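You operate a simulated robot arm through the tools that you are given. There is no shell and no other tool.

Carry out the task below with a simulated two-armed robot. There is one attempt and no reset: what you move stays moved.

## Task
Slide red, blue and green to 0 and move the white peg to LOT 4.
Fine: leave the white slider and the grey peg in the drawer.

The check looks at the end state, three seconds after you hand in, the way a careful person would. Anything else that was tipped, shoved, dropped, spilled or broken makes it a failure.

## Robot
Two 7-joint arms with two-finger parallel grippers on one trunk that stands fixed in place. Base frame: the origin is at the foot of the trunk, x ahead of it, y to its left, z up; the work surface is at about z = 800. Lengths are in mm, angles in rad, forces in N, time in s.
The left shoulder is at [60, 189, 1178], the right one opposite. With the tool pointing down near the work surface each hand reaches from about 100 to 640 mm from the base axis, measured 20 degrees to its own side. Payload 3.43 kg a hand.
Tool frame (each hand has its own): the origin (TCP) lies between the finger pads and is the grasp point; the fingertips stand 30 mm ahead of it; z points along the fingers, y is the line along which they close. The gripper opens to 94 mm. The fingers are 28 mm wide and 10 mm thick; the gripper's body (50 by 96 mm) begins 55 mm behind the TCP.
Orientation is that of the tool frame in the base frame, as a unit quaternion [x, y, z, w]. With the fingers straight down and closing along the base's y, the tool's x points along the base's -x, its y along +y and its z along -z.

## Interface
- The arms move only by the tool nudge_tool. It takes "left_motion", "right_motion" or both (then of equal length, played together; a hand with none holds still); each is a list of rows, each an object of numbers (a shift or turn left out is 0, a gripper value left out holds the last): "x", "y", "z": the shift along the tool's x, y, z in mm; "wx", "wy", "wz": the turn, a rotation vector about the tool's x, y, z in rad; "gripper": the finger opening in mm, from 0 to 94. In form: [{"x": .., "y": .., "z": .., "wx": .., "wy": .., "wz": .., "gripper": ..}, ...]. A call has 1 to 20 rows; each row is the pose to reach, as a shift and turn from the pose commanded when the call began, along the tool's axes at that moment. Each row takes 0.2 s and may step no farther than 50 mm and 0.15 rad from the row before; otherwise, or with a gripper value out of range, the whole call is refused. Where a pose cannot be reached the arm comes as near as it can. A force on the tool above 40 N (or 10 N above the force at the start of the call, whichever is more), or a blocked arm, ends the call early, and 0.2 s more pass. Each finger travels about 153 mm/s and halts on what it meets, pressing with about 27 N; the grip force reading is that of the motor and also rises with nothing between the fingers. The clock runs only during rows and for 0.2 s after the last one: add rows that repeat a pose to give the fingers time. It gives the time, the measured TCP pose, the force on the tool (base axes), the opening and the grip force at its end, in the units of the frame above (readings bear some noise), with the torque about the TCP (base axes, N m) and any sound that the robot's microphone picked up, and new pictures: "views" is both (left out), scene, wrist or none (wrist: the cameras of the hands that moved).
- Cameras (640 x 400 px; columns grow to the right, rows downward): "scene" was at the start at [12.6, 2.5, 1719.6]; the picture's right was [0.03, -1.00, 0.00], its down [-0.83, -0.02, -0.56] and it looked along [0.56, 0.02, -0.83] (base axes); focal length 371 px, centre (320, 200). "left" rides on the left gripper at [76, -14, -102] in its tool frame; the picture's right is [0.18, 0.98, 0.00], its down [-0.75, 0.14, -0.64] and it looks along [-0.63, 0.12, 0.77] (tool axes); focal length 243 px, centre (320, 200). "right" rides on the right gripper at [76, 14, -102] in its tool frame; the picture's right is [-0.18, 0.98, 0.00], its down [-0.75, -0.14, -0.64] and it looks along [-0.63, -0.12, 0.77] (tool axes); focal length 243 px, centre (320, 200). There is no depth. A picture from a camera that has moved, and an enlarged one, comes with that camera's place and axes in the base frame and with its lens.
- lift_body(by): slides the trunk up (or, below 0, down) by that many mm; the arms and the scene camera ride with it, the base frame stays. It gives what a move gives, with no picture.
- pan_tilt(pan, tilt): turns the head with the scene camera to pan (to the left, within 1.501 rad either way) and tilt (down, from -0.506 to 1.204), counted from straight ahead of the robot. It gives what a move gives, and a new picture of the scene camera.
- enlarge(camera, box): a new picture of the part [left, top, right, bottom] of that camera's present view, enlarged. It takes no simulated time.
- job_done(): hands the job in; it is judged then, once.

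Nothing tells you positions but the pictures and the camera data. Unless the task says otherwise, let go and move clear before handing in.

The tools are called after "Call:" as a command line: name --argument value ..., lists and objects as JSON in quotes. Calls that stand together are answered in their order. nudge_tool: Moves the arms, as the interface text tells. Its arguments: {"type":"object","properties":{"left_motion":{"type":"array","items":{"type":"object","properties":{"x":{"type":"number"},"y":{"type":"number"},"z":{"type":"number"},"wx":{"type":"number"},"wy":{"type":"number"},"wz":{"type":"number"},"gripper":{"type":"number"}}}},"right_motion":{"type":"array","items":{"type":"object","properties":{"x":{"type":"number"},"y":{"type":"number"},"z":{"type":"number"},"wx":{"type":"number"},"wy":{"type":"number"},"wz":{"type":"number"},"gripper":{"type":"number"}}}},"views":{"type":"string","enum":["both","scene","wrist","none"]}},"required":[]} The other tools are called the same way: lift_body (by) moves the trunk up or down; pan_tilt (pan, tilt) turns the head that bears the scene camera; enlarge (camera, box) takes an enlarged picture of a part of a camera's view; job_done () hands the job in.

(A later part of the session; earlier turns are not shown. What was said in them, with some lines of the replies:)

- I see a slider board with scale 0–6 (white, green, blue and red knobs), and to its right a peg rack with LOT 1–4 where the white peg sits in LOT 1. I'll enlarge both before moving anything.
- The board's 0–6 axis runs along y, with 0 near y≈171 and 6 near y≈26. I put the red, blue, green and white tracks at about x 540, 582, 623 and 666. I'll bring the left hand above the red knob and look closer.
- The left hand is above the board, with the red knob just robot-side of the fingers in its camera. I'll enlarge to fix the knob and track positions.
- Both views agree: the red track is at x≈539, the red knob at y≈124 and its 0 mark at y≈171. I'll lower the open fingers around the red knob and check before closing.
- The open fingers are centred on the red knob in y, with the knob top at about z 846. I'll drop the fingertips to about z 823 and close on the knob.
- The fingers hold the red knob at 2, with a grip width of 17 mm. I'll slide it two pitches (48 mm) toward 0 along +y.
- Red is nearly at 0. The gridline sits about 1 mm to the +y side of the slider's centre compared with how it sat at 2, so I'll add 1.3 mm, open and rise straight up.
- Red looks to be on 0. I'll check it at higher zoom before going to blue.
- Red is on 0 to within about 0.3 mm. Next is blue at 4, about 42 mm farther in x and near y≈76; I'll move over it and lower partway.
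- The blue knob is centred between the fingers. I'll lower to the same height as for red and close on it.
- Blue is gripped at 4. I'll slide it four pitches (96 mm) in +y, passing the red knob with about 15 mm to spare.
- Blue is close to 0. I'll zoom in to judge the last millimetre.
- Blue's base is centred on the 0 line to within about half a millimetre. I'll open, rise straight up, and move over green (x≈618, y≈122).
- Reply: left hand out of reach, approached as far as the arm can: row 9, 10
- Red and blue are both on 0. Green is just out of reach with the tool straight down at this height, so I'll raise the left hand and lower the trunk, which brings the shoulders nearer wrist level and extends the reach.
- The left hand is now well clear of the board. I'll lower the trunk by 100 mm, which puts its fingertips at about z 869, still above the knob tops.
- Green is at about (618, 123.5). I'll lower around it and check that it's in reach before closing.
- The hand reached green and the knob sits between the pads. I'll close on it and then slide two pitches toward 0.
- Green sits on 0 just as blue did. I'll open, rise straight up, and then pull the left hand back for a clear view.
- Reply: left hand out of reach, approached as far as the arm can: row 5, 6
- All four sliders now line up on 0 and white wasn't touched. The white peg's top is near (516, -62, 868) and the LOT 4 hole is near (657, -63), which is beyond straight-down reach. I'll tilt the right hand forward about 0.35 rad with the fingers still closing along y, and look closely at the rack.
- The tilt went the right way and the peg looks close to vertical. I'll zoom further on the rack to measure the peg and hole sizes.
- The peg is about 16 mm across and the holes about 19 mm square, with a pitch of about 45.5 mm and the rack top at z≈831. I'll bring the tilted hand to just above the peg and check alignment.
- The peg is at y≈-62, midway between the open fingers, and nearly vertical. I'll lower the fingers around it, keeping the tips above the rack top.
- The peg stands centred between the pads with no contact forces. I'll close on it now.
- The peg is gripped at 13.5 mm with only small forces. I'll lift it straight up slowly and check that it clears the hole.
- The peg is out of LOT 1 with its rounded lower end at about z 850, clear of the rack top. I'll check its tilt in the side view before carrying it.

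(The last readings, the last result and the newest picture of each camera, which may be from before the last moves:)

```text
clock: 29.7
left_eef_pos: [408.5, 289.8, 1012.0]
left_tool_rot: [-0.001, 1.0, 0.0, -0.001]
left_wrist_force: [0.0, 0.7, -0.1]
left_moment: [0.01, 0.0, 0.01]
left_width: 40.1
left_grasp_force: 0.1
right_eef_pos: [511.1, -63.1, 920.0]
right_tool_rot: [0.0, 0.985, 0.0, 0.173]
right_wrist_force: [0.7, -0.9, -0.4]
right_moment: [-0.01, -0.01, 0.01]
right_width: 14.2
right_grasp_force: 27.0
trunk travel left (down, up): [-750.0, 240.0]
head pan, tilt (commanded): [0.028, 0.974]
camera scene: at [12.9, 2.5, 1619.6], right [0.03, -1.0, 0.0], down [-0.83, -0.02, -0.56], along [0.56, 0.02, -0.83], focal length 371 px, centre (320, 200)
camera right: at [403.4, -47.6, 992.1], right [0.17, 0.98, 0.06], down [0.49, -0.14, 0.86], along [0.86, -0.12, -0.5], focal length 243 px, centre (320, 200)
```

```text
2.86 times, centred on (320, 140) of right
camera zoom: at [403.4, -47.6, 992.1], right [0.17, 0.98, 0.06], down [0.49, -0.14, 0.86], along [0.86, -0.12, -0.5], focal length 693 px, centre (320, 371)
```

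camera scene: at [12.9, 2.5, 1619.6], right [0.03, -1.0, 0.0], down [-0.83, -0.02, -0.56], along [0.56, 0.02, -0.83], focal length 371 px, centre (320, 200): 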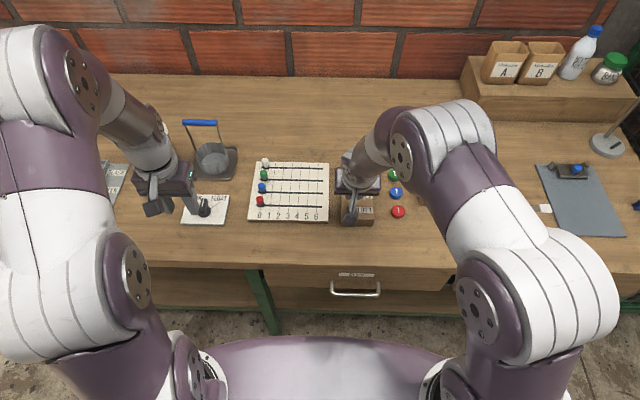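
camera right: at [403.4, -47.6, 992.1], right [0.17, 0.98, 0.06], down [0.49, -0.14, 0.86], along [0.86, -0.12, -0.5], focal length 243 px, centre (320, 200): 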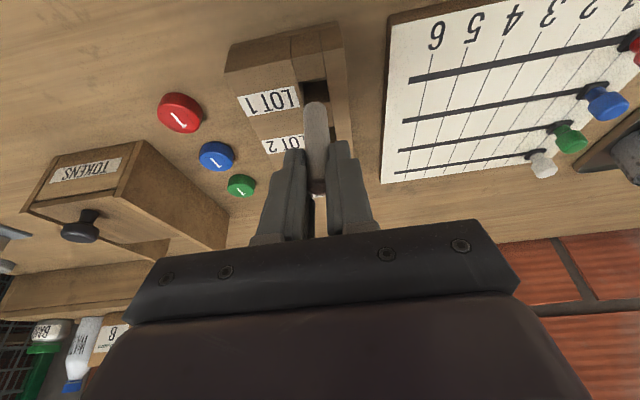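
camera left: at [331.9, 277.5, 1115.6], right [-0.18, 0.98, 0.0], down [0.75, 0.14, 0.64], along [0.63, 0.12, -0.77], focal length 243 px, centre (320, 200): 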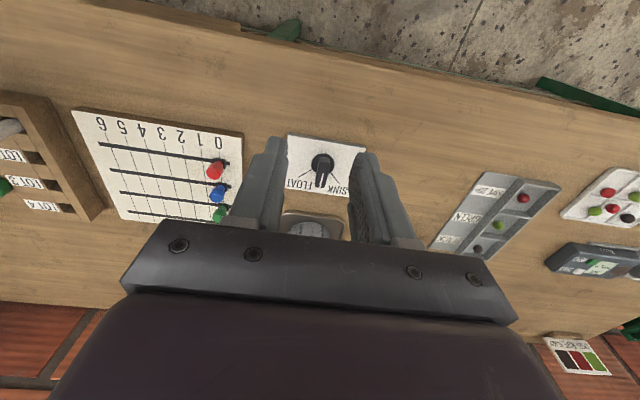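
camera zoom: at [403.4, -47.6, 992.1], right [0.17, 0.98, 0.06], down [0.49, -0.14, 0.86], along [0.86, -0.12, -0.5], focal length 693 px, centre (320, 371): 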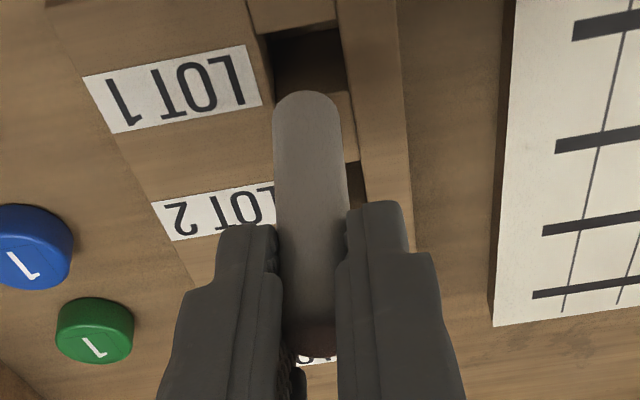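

The LOT 1 hole is now fully visible, and the holes come out evenly spaced, so LOT 4 is about 136 mm farther in x. I'll carry the peg there at this height and compare how the hole appears in the hand camera.

Call:
nudge_tool --right_motion '[{"x": -14, "z": 5.1}, {"x": -32, "z": 11.7}, {"x": -52, "z": 19}, {"x": -72, "z": 26.3}, {"x": -92, "z": 33.6}, {"x": -110, "z": 40.2}, {"x": -122, "z": 44.5}, {"x": -127.8, "z": 46.6}, {"x": -127.8, "z": 46.6}]' --views "both"

Call:
enlarge --camera "right" --box '[280, 70, 360, 210]'

Call:
enlarge --camera "left" --box '[10, 150, 110, 240]'

Call:
enlarge --camera "scene" --box '[330, 140, 410, 230]'

```text
clock: 31.7
left_eef_pos: [407.0, 289.8, 1012.4]
left_tool_rot: [0.0, 1.0, 0.0, 0.0]
left_wrist_force: [-0.2, 0.4, -0.5]
left_moment: [0.01, 0.0, -0.03]
left_width: 40.0
left_grasp_force: 0.0
right_eef_pos: [647.4, -63.1, 920.4]
right_tool_rot: [0.0, 0.985, 0.0, 0.175]
right_wrist_force: [-0.4, 0.2, 0.3]
right_moment: [0.0, 0.0, 0.03]
right_width: 12.0
right_grasp_force: 27.0
trunk travel left (down, up): [-750.0, 240.0]
head pan, tilt (commanded): [0.028, 0.974]
camera scene: at [12.5, 2.5, 1619.6], right [0.03, -1.0, 0.0], down [-0.83, -0.02, -0.56], along [0.56, 0.02, -0.83], focal length 371 px, centre (320, 200)
camera right: at [539.5, -47.3, 992.2], right [0.17, 0.98, 0.06], down [0.49, -0.14, 0.86], along [0.86, -0.12, -0.5], focal length 243 px, centre (320, 200)
```

scene: 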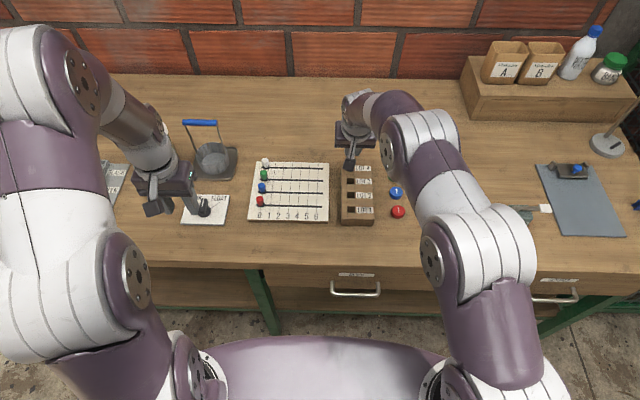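
right: 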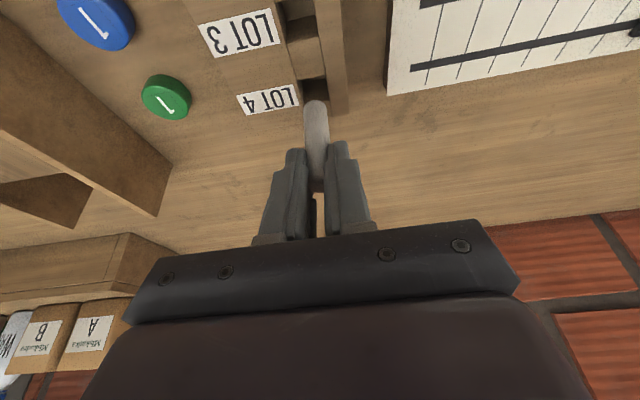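

```text
2.86 times, centred on (320, 140) of right
camera zoom: at [539.5, -47.3, 992.2], right [0.17, 0.98, 0.06], down [0.49, -0.14, 0.86], along [0.86, -0.12, -0.5], focal length 693 px, centre (320, 371)
```

zoom: 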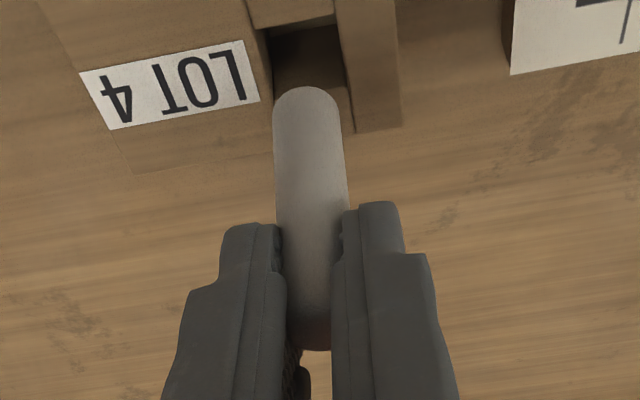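

```text
4.44 times, centred on (60, 195) of left
camera zoom: at [331.9, 277.8, 1115.5], right [-0.18, 0.98, 0.0], down [0.75, 0.14, 0.64], along [0.63, 0.12, -0.77], focal length 1078 px, centre (1476, 222)
```

zoom: 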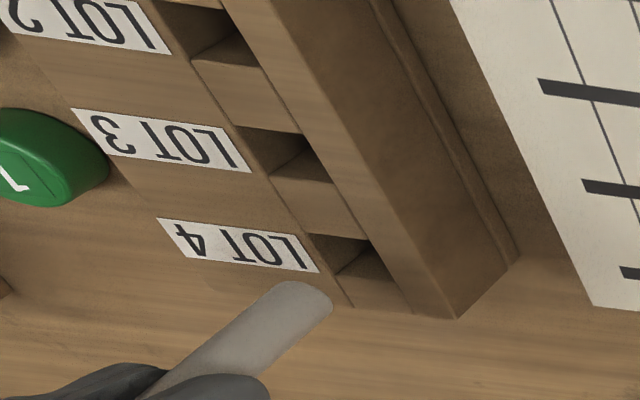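

```text
4.44 times, centred on (370, 185) of scene
camera zoom: at [12.5, 2.5, 1619.6], right [0.03, -1.0, 0.0], down [-0.83, -0.02, -0.56], along [0.56, 0.02, -0.83], focal length 1648 px, centre (98, 267)
```

zoom: 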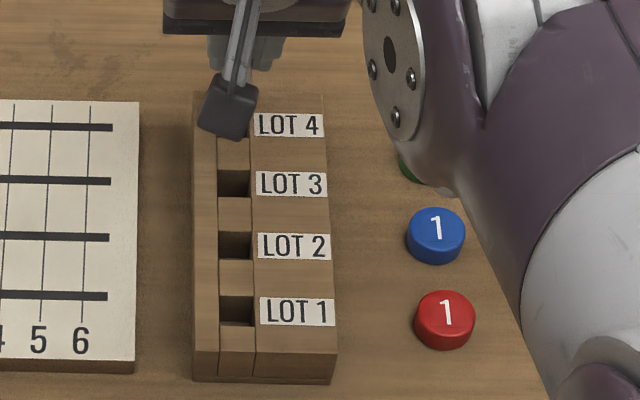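

The peg hovers above LOT 4; the hole view suggests I'm about 1–1.5 mm too far in x. The grip width changed to 12 mm, so I'll check how the pads hold the peg before lowering.

Call:
enlarge --camera "right" --box '[290, 130, 350, 210]'

Call:
enlarge --camera "right" --box '[285, 70, 355, 120]'

Call:
enlarge --camera "left" --box '[0, 200, 100, 280]'

Call:
nudge_tool --right_motion '[{"x": 0}]' --views "none"

```text
5.00 times, centred on (320, 170) of right
camera zoom: at [539.5, -47.3, 992.2], right [0.17, 0.98, 0.06], down [0.49, -0.14, 0.86], along [0.86, -0.12, -0.5], focal length 1213 px, centre (320, 350)
```

zoom: 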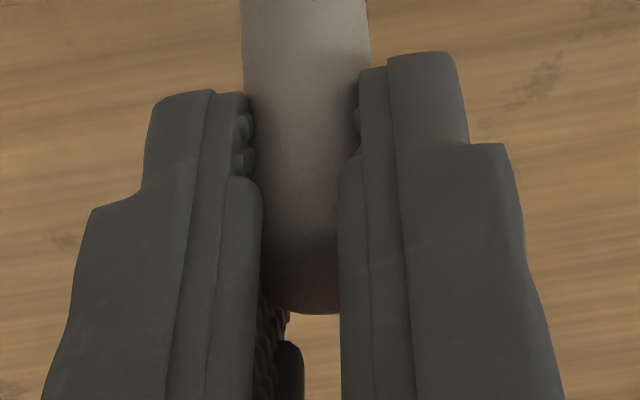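

```text
8.00 times, centred on (320, 95) of right
camera zoom: at [539.5, -47.3, 992.2], right [0.17, 0.98, 0.06], down [0.49, -0.14, 0.86], along [0.86, -0.12, -0.5], focal length 1941 px, centre (320, 1040)
```

zoom: 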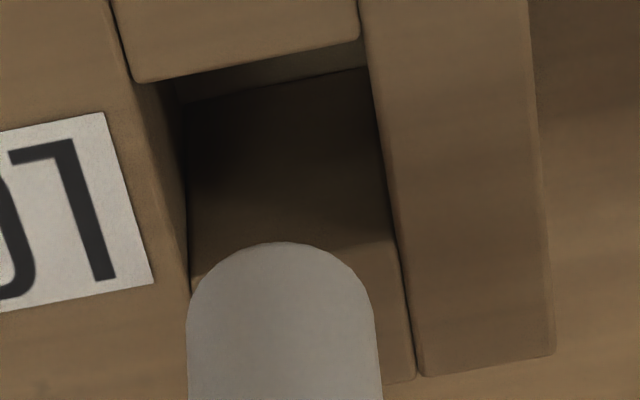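

```text
5.00 times, centred on (50, 240) of left
camera zoom: at [331.9, 277.8, 1115.5], right [-0.18, 0.98, 0.0], down [0.75, 0.14, 0.64], along [0.63, 0.12, -0.77], focal length 1213 px, centre (1670, 0)
```

zoom: 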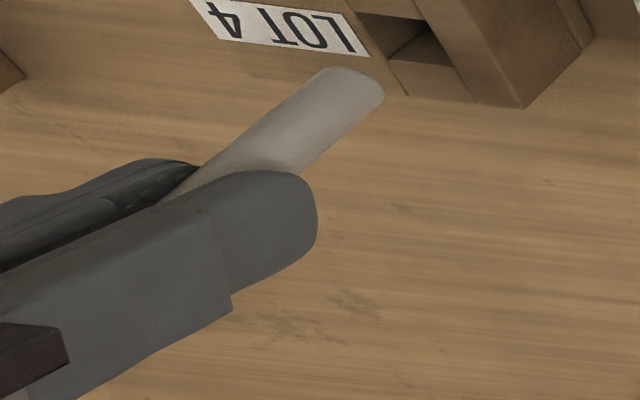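

```text
clock: 32.1
left_eef_pos: [407.9, 291.2, 1012.7]
left_tool_rot: [0.0, 1.0, 0.0, 0.0]
left_wrist_force: [1.4, -1.0, -0.5]
left_moment: [-0.01, -0.02, 0.0]
left_width: 40.0
left_grasp_force: 0.0
right_eef_pos: [646.8, -62.7, 919.5]
right_tool_rot: [0.0, 0.985, 0.0, 0.173]
right_wrist_force: [0.7, -0.8, -0.9]
right_moment: [0.0, 0.02, -0.03]
right_width: 12.5
right_grasp_force: 26.7
trunk travel left (down, up): [-750.0, 240.0]
head pan, tilt (commanded): [0.028, 0.974]
```

The peg hangs nearly vertical and sits at the planned place in the grip. From the hole corners, I need to shift about 1 mm back in x and 0.7 mm toward -y. I'll make that shift, lower to the mouth of the hole and look.

Call:
nudge_tool --right_motion '[{"x": 0.9, "y": -0.7, "z": -0.3}, {"x": 4, "y": -0.7, "z": 8}, {"x": 7.1, "y": -0.7, "z": 16.6}, {"x": 7.1, "y": -0.7, "z": 16.6}]' --views "wrist"

Call:
enlarge --camera "right" --box '[280, 70, 360, 140]'

Call:
enlarge --camera "left" --box '[10, 170, 110, 250]'

```text
clock: 33.1
left_eef_pos: [407.9, 289.8, 1012.0]
left_tool_rot: [0.0, 1.0, 0.0, -0.001]
left_wrist_force: [-0.4, -0.5, -0.3]
left_moment: [-0.01, -0.02, -0.03]
left_width: 40.0
left_grasp_force: 0.0
right_eef_pos: [645.7, -62.4, 902.4]
right_tool_rot: [0.0, 0.985, 0.001, 0.173]
right_wrist_force: [-0.4, 0.1, 0.3]
right_moment: [-0.01, -0.02, 0.0]
right_width: 12.4
right_grasp_force: 26.7
trunk travel left (down, up): [-750.0, 240.0]
head pan, tilt (commanded): [0.028, 0.974]
camera right: at [538.3, -47.6, 974.0], right [0.17, 0.98, 0.06], down [0.49, -0.14, 0.86], along [0.86, -0.12, -0.5], focal length 243 px, centre (320, 200)
```

right: 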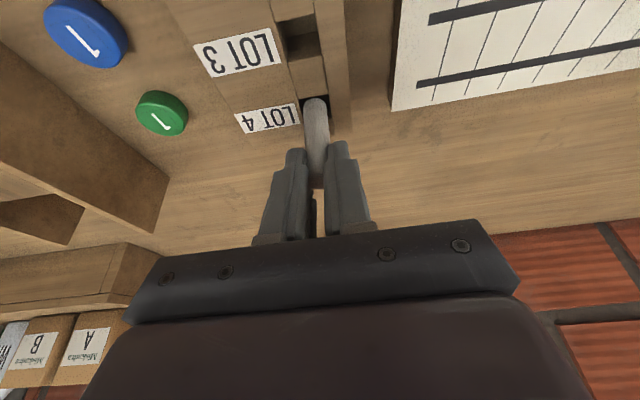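

```text
5.71 times, centred on (320, 105) of right
camera zoom: at [538.3, -47.6, 974.0], right [0.17, 0.98, 0.06], down [0.49, -0.14, 0.86], along [0.86, -0.12, -0.5], focal length 1386 px, centre (320, 743)
```

zoom: 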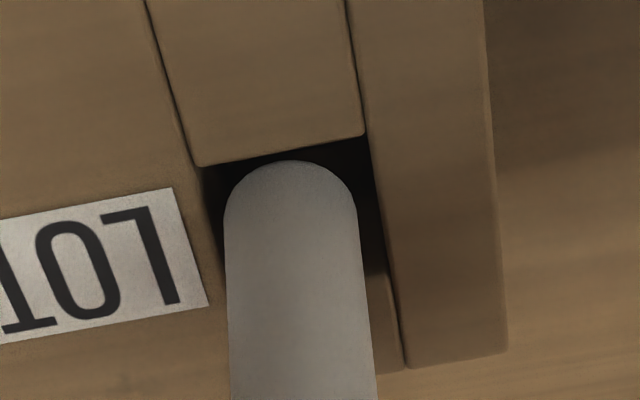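

```text
5.00 times, centred on (60, 210) of left
camera zoom: at [331.8, 277.8, 1115.6], right [-0.18, 0.98, 0.0], down [0.75, 0.14, 0.64], along [0.63, 0.12, -0.77], focal length 1213 px, centre (1620, 150)
```

zoom: 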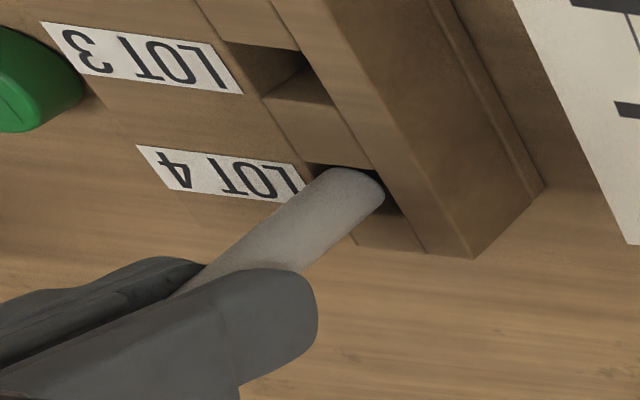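

The rounded end is entering the LOT 4 opening without contact and is well centred in y. I'll shift 1 mm forward in x and lower further, watching the force.

Call:
nudge_tool --right_motion '[{"x": -0.9, "z": 0.3}, {"x": 1.1, "z": 6}, {"x": 3.2, "z": 11.6}, {"x": 5.2, "z": 17.2}, {"x": 5.2, "z": 17.2}]' --views "wrist"

Call:
enlarge --camera "right" --box '[280, 70, 360, 140]'

Call:
enlarge --camera "left" --box '[10, 170, 110, 250]'

```text
clock: 34.3
left_eef_pos: [408.1, 290.4, 1012.3]
left_tool_rot: [0.0, 1.0, 0.0, 0.0]
left_wrist_force: [-0.1, -0.3, 0.2]
left_moment: [-0.02, 0.01, 0.0]
left_width: 39.8
left_grasp_force: 0.0
right_eef_pos: [646.7, -62.7, 884.0]
right_tool_rot: [-0.001, 0.985, 0.0, 0.174]
right_wrist_force: [-0.2, -0.4, -0.2]
right_moment: [-0.02, -0.02, 0.01]
right_width: 12.2
right_grasp_force: 26.5
trunk travel left (down, up): [-750.0, 240.0]
head pan, tilt (commanded): [0.028, 0.974]
camera right: at [539.4, -47.5, 956.1], right [0.17, 0.98, 0.06], down [0.49, -0.14, 0.86], along [0.86, -0.12, -0.5], focal length 243 px, centre (320, 200)
```

right: 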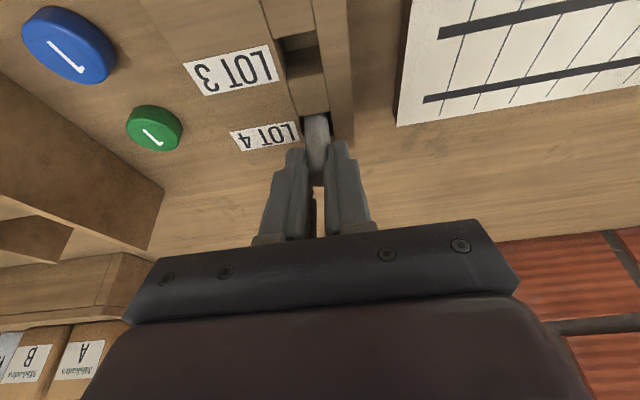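

```text
5.71 times, centred on (320, 105) of right
camera zoom: at [539.4, -47.5, 956.1], right [0.17, 0.98, 0.06], down [0.49, -0.14, 0.86], along [0.86, -0.12, -0.5], focal length 1386 px, centre (320, 743)
```

zoom: 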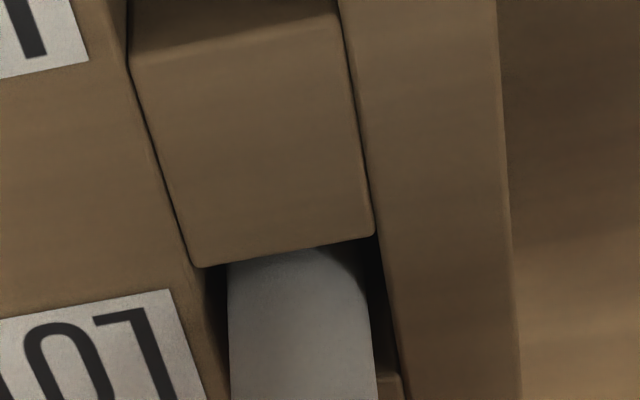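

```text
5.00 times, centred on (60, 210) of left
camera zoom: at [331.9, 277.8, 1115.5], right [-0.18, 0.98, 0.0], down [0.75, 0.14, 0.64], along [0.63, 0.12, -0.77], focal length 1213 px, centre (1620, 150)
```

zoom: 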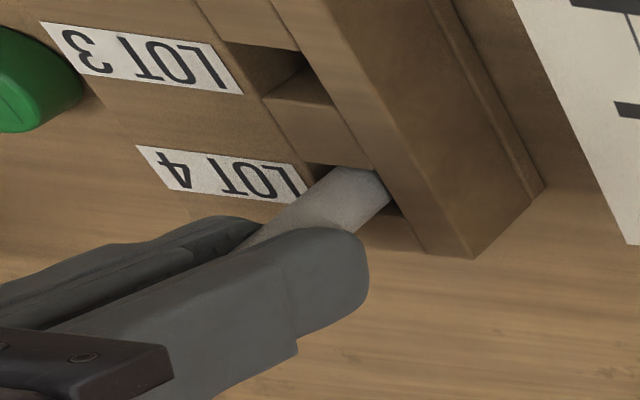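

The peg is about 20 mm into LOT 4 with no contact force. I'll keep lowering in small steps.

Call:
nudge_tool --right_motion '[{"x": 0.9, "z": 2.4}, {"x": 1.7, "z": 4.7}, {"x": 2.6, "z": 7.1}, {"x": 3.3, "z": 9}, {"x": 3.3, "z": 9}]' --views "wrist"

Call:
enlarge --camera "right" --box '[280, 90, 360, 210]'

Call:
enlarge --camera "left" --box '[10, 170, 110, 250]'

```text
clock: 35.5
left_eef_pos: [406.0, 290.3, 1013.2]
left_tool_rot: [0.0, 1.0, 0.0, 0.001]
left_wrist_force: [0.5, -0.5, 0.1]
left_moment: [-0.01, 0.0, -0.01]
left_width: 40.0
left_grasp_force: 0.0
right_eef_pos: [647.1, -61.6, 877.6]
right_tool_rot: [-0.001, 0.984, 0.0, 0.177]
right_wrist_force: [-0.1, -1.9, 18.3]
right_moment: [-0.31, -0.13, -0.03]
right_width: 12.1
right_grasp_force: 27.0
trunk travel left (down, up): [-750.0, 240.0]
head pan, tilt (commanded): [0.028, 0.974]
camera right: at [539.0, -47.6, 948.9], right [0.17, 0.98, 0.07], down [0.48, -0.14, 0.86], along [0.86, -0.12, -0.5], focal length 243 px, centre (320, 200)
```

right: 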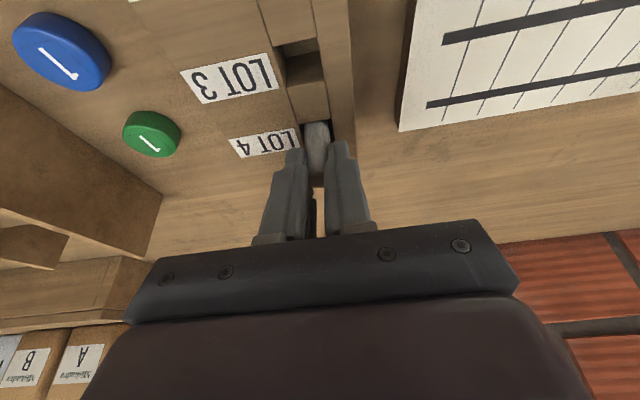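

```text
3.33 times, centred on (320, 150) of right
camera zoom: at [539.0, -47.6, 948.9], right [0.17, 0.98, 0.07], down [0.48, -0.14, 0.86], along [0.86, -0.12, -0.5], focal length 809 px, centre (320, 367)
```

zoom: 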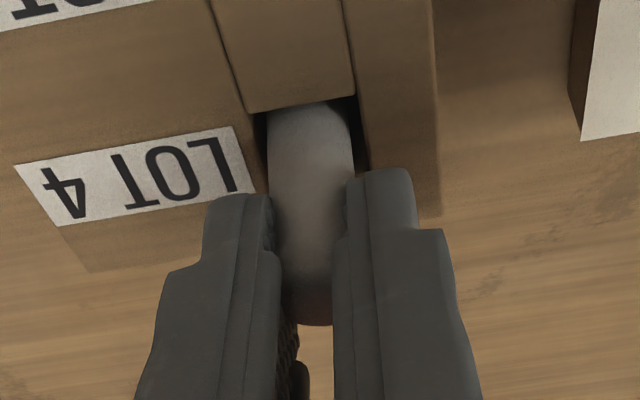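

```text
5.00 times, centred on (60, 210) of left
camera zoom: at [329.9, 278.0, 1116.3], right [-0.18, 0.98, 0.0], down [0.75, 0.14, 0.64], along [0.63, 0.12, -0.77], focal length 1213 px, centre (1620, 150)
```

zoom: 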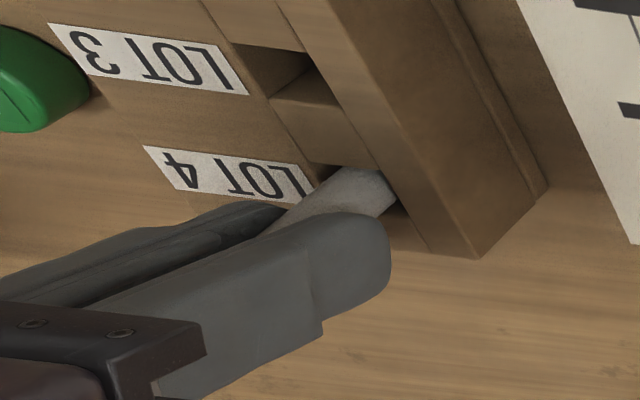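

The hand met an 18 N upward force at z≈878, which is where I expected the peg to reach the hole floor. I'll ease off 3 mm, open, and rise straight up.

Call:
nudge_tool --right_motion '[{"x": -1, "z": -2.8}, {"x": -1, "z": -2.8}, {"x": -1, "z": -2.8, "gripper": 20}, {"x": -1, "z": -2.8, "gripper": 32}, {"x": -1, "z": -2.8, "gripper": 44}, {"x": -1, "z": -2.8, "gripper": 44}]' --views "wrist"

Call:
enlarge --camera "right" --box '[260, 80, 380, 220]'

Call:
enlarge --camera "left" --box '[10, 170, 110, 250]'

```text
clock: 36.9
left_eef_pos: [408.7, 289.7, 1012.2]
left_tool_rot: [-0.001, 1.0, 0.0, -0.001]
left_wrist_force: [-0.6, -0.6, -0.6]
left_moment: [0.01, -0.01, 0.01]
left_width: 40.1
left_grasp_force: 0.1
right_eef_pos: [647.9, -64.1, 877.2]
right_tool_rot: [0.0, 0.985, 0.0, 0.174]
right_wrist_force: [0.5, 0.2, 0.3]
right_moment: [-0.01, 0.02, 0.0]
right_width: 44.1
right_grasp_force: 0.0
trunk travel left (down, up): [-750.0, 240.0]
head pan, tilt (commanded): [0.028, 0.974]
camera right: at [539.2, -48.1, 949.4], right [0.17, 0.98, 0.06], down [0.49, -0.14, 0.86], along [0.86, -0.12, -0.5], focal length 243 px, centre (320, 200)
```

right: 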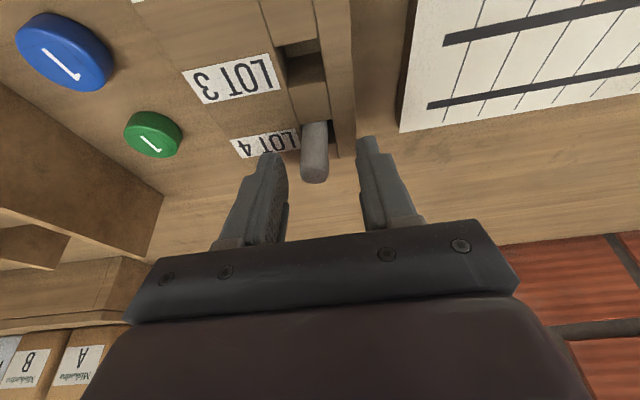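

```text
2.86 times, centred on (320, 150) of right
camera zoom: at [539.2, -48.1, 949.4], right [0.17, 0.98, 0.06], down [0.49, -0.14, 0.86], along [0.86, -0.12, -0.5], focal length 693 px, centre (320, 343)
```

zoom: 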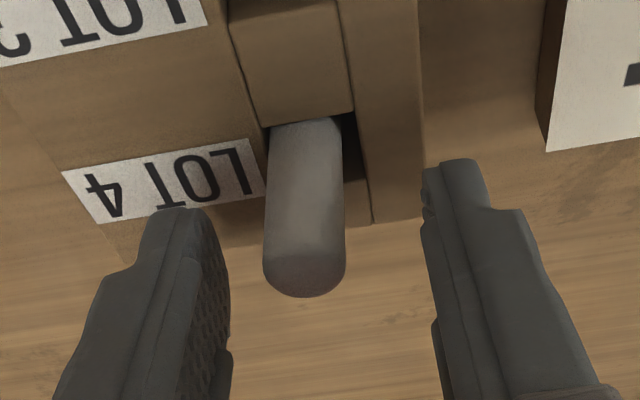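

```text
5.00 times, centred on (60, 210) of left
camera zoom: at [331.9, 277.9, 1115.5], right [-0.18, 0.98, 0.0], down [0.75, 0.14, 0.64], along [0.63, 0.12, -0.77], focal length 1213 px, centre (1620, 150)
```

zoom: 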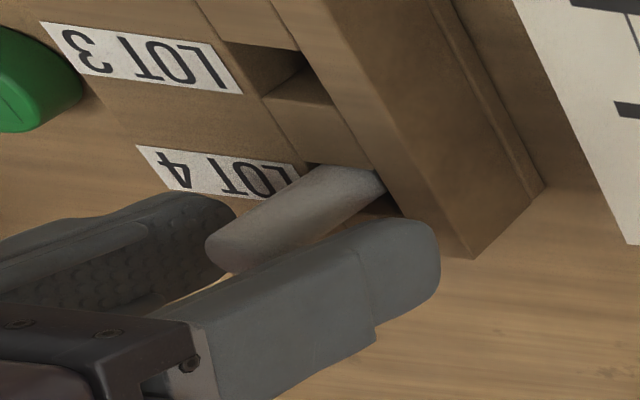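

The peg stands released in LOT 4. I'll lift the open fingers straight up off it and then draw the right hand back and to the side.

Call:
nudge_tool --right_motion '[{"x": -5.1, "z": -14.1}, {"x": -12, "z": -33}, {"x": -20.6, "z": -56.4}, {"x": -27.4, "z": -75.2}, {"x": 0, "z": -90}, {"x": 35, "y": -10, "z": -105}, {"x": 70, "y": -30, "z": -120}, {"x": 110, "y": -50, "z": -136}, {"x": 145, "y": -70, "z": -150}, {"x": 145, "y": -70, "z": -150}]' --views "both"

Call:
enlarge --camera "scene" --box '[330, 150, 410, 230]'

Call:
enlarge --camera "left" --box '[0, 80, 120, 230]'

Call:
enlarge --camera "scene" --box '[240, 150, 340, 230]'

```text
clock: 39.1
left_eef_pos: [408.7, 289.7, 1012.7]
left_tool_rot: [0.0, 1.0, 0.0, 0.0]
left_wrist_force: [0.5, -0.8, 0.0]
left_moment: [-0.04, -0.01, -0.02]
left_width: 39.9
left_grasp_force: 0.1
right_eef_pos: [460.2, -133.5, 968.8]
right_tool_rot: [0.0, 0.985, 0.0, 0.174]
right_wrist_force: [0.9, 1.0, -0.4]
right_moment: [-0.01, 0.0, 0.0]
right_width: 43.8
right_grasp_force: 0.1
trunk travel left (down, up): [-750.0, 240.0]
head pan, tilt (commanded): [0.028, 0.974]
camera scene: at [13.7, 3.0, 1619.5], right [0.03, -1.0, 0.0], down [-0.83, -0.02, -0.56], along [0.56, 0.02, -0.83], focal length 371 px, centre (320, 200)
camera right: at [352.3, -119.0, 1040.9], right [0.17, 0.98, 0.06], down [0.49, -0.14, 0.86], along [0.86, -0.12, -0.5], focal length 243 px, centre (320, 200)
```

scene: 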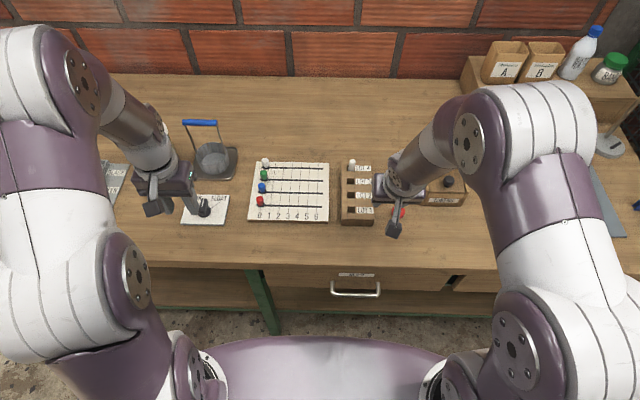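
right: 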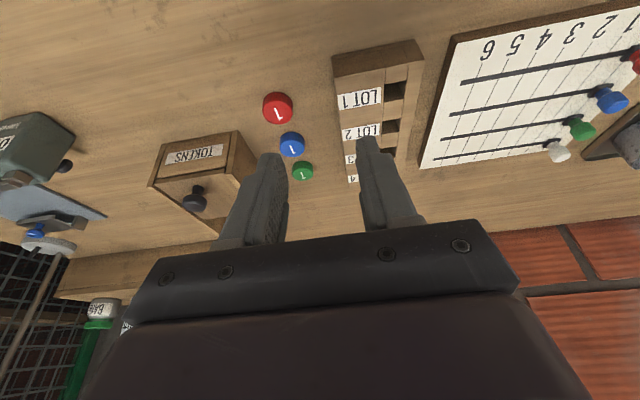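

```text
5.00 times, centred on (370, 190) of scene
camera zoom: at [13.7, 3.0, 1619.5], right [0.03, -1.0, 0.0], down [-0.83, -0.02, -0.56], along [0.56, 0.02, -0.83], focal length 1854 px, centre (70, 250)
```

zoom: 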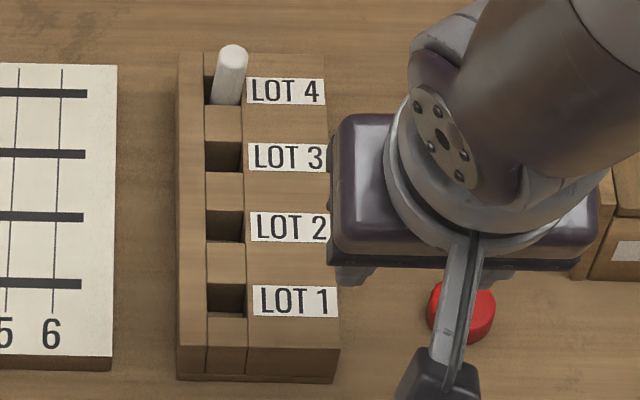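

```text
2.67 times, centred on (60, 155) of left
camera zoom: at [332.7, 278.2, 1115.1], right [-0.18, 0.98, 0.0], down [0.75, 0.14, 0.64], along [0.63, 0.12, -0.77], focal length 647 px, centre (1013, 320)
```

zoom: 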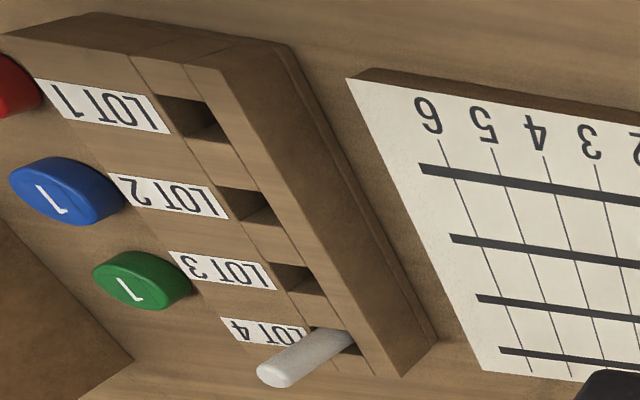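

```text
5.00 times, centred on (290, 190) of scene
camera zoom: at [13.7, 3.0, 1619.5], right [0.03, -1.0, 0.0], down [-0.83, -0.02, -0.56], along [0.56, 0.02, -0.83], focal length 1854 px, centre (470, 250)
```

zoom: 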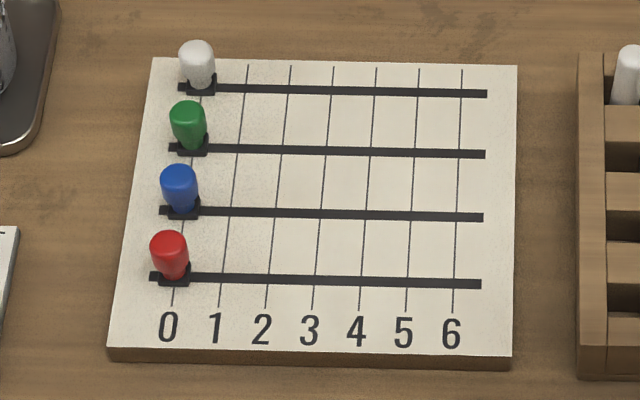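

The peg now stands in LOT 4 and LOT 1–3 are empty. Red, blue and green line up on 0 with white, and both hands are clear. I'll take one last close look at the sliders and tokens before handing in.

Call:
enlarge --camera "scene" --box '[250, 152, 290, 216]'

Call:
enlarge --camera "right" --box '[140, 30, 640, 240]'

Call:
enlarge --camera "left" --box '[180, 120, 260, 220]'

```text
6.25 times, centred on (270, 184) of scene
camera zoom: at [13.7, 3.0, 1619.5], right [0.03, -1.0, 0.0], down [-0.83, -0.02, -0.56], along [0.56, 0.02, -0.83], focal length 2317 px, centre (632, 300)
```

zoom: 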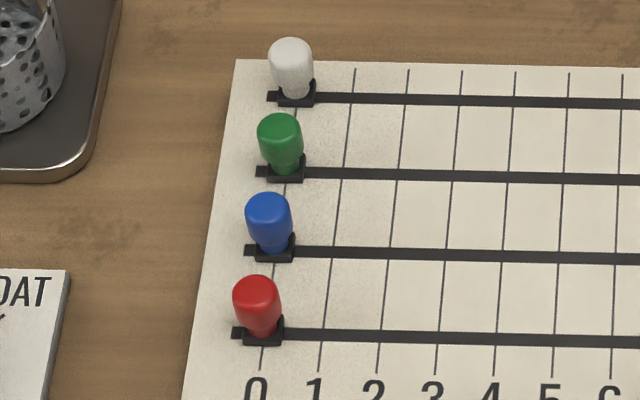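

```text
1.28 times, centred on (390, 135) of right
camera zoom: at [352.3, -119.0, 1040.9], right [0.17, 0.98, 0.06], down [0.49, -0.14, 0.86], along [0.86, -0.12, -0.5], focal length 311 px, centre (230, 283)
```

zoom: 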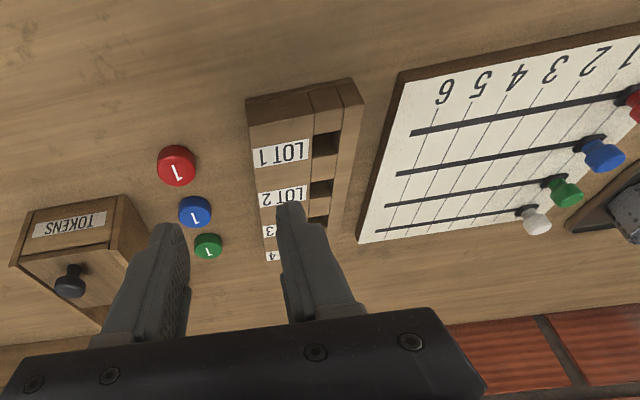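

```text
4.00 times, centred on (220, 170) of left
camera zoom: at [332.7, 278.2, 1115.1], right [-0.18, 0.98, 0.0], down [0.75, 0.14, 0.64], along [0.63, 0.12, -0.77], focal length 970 px, centre (720, 320)
```

zoom: 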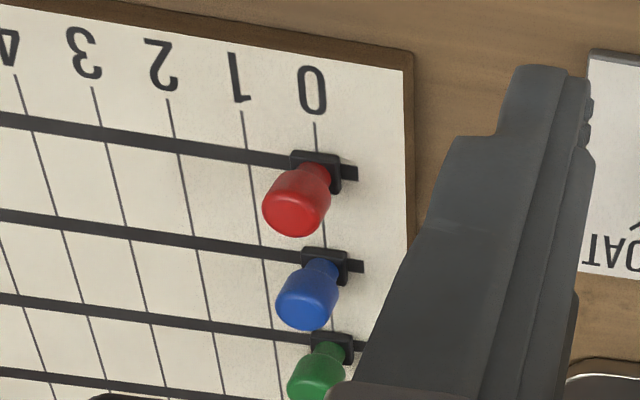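

Red, blue and green are centred on 0, white is where it started, and the white peg is seated in LOT 4. The tokens and the TOKENS drawer are undisturbed and both hands are clear, so I'm handing in.

Call:
job_done

```text
The job is handed in.
```

The job is handed in. In the last pictures, the red, blue and green sliders sat on 0 and the white peg stood in LOT 4.

- **Sliders:** red, blue and green each looked centred on the 0 line to within about half a millimetre. I didn't touch the white slider; it was already at 0 and still is.
- **White peg:** it is fully seated in LOT 4 and leans slightly, much as it did in LOT 1. LOT 1 to LOT 3 are now empty.
- **Everything else:** I didn't touch the grey peg or any drawer. The loose red, blue and green tokens beside the rack hadn't moved.

To reach the green slider and LOT 4 I lowered the trunk by 100 mm, and it is still at that height. Both hands are open and clear of the work.
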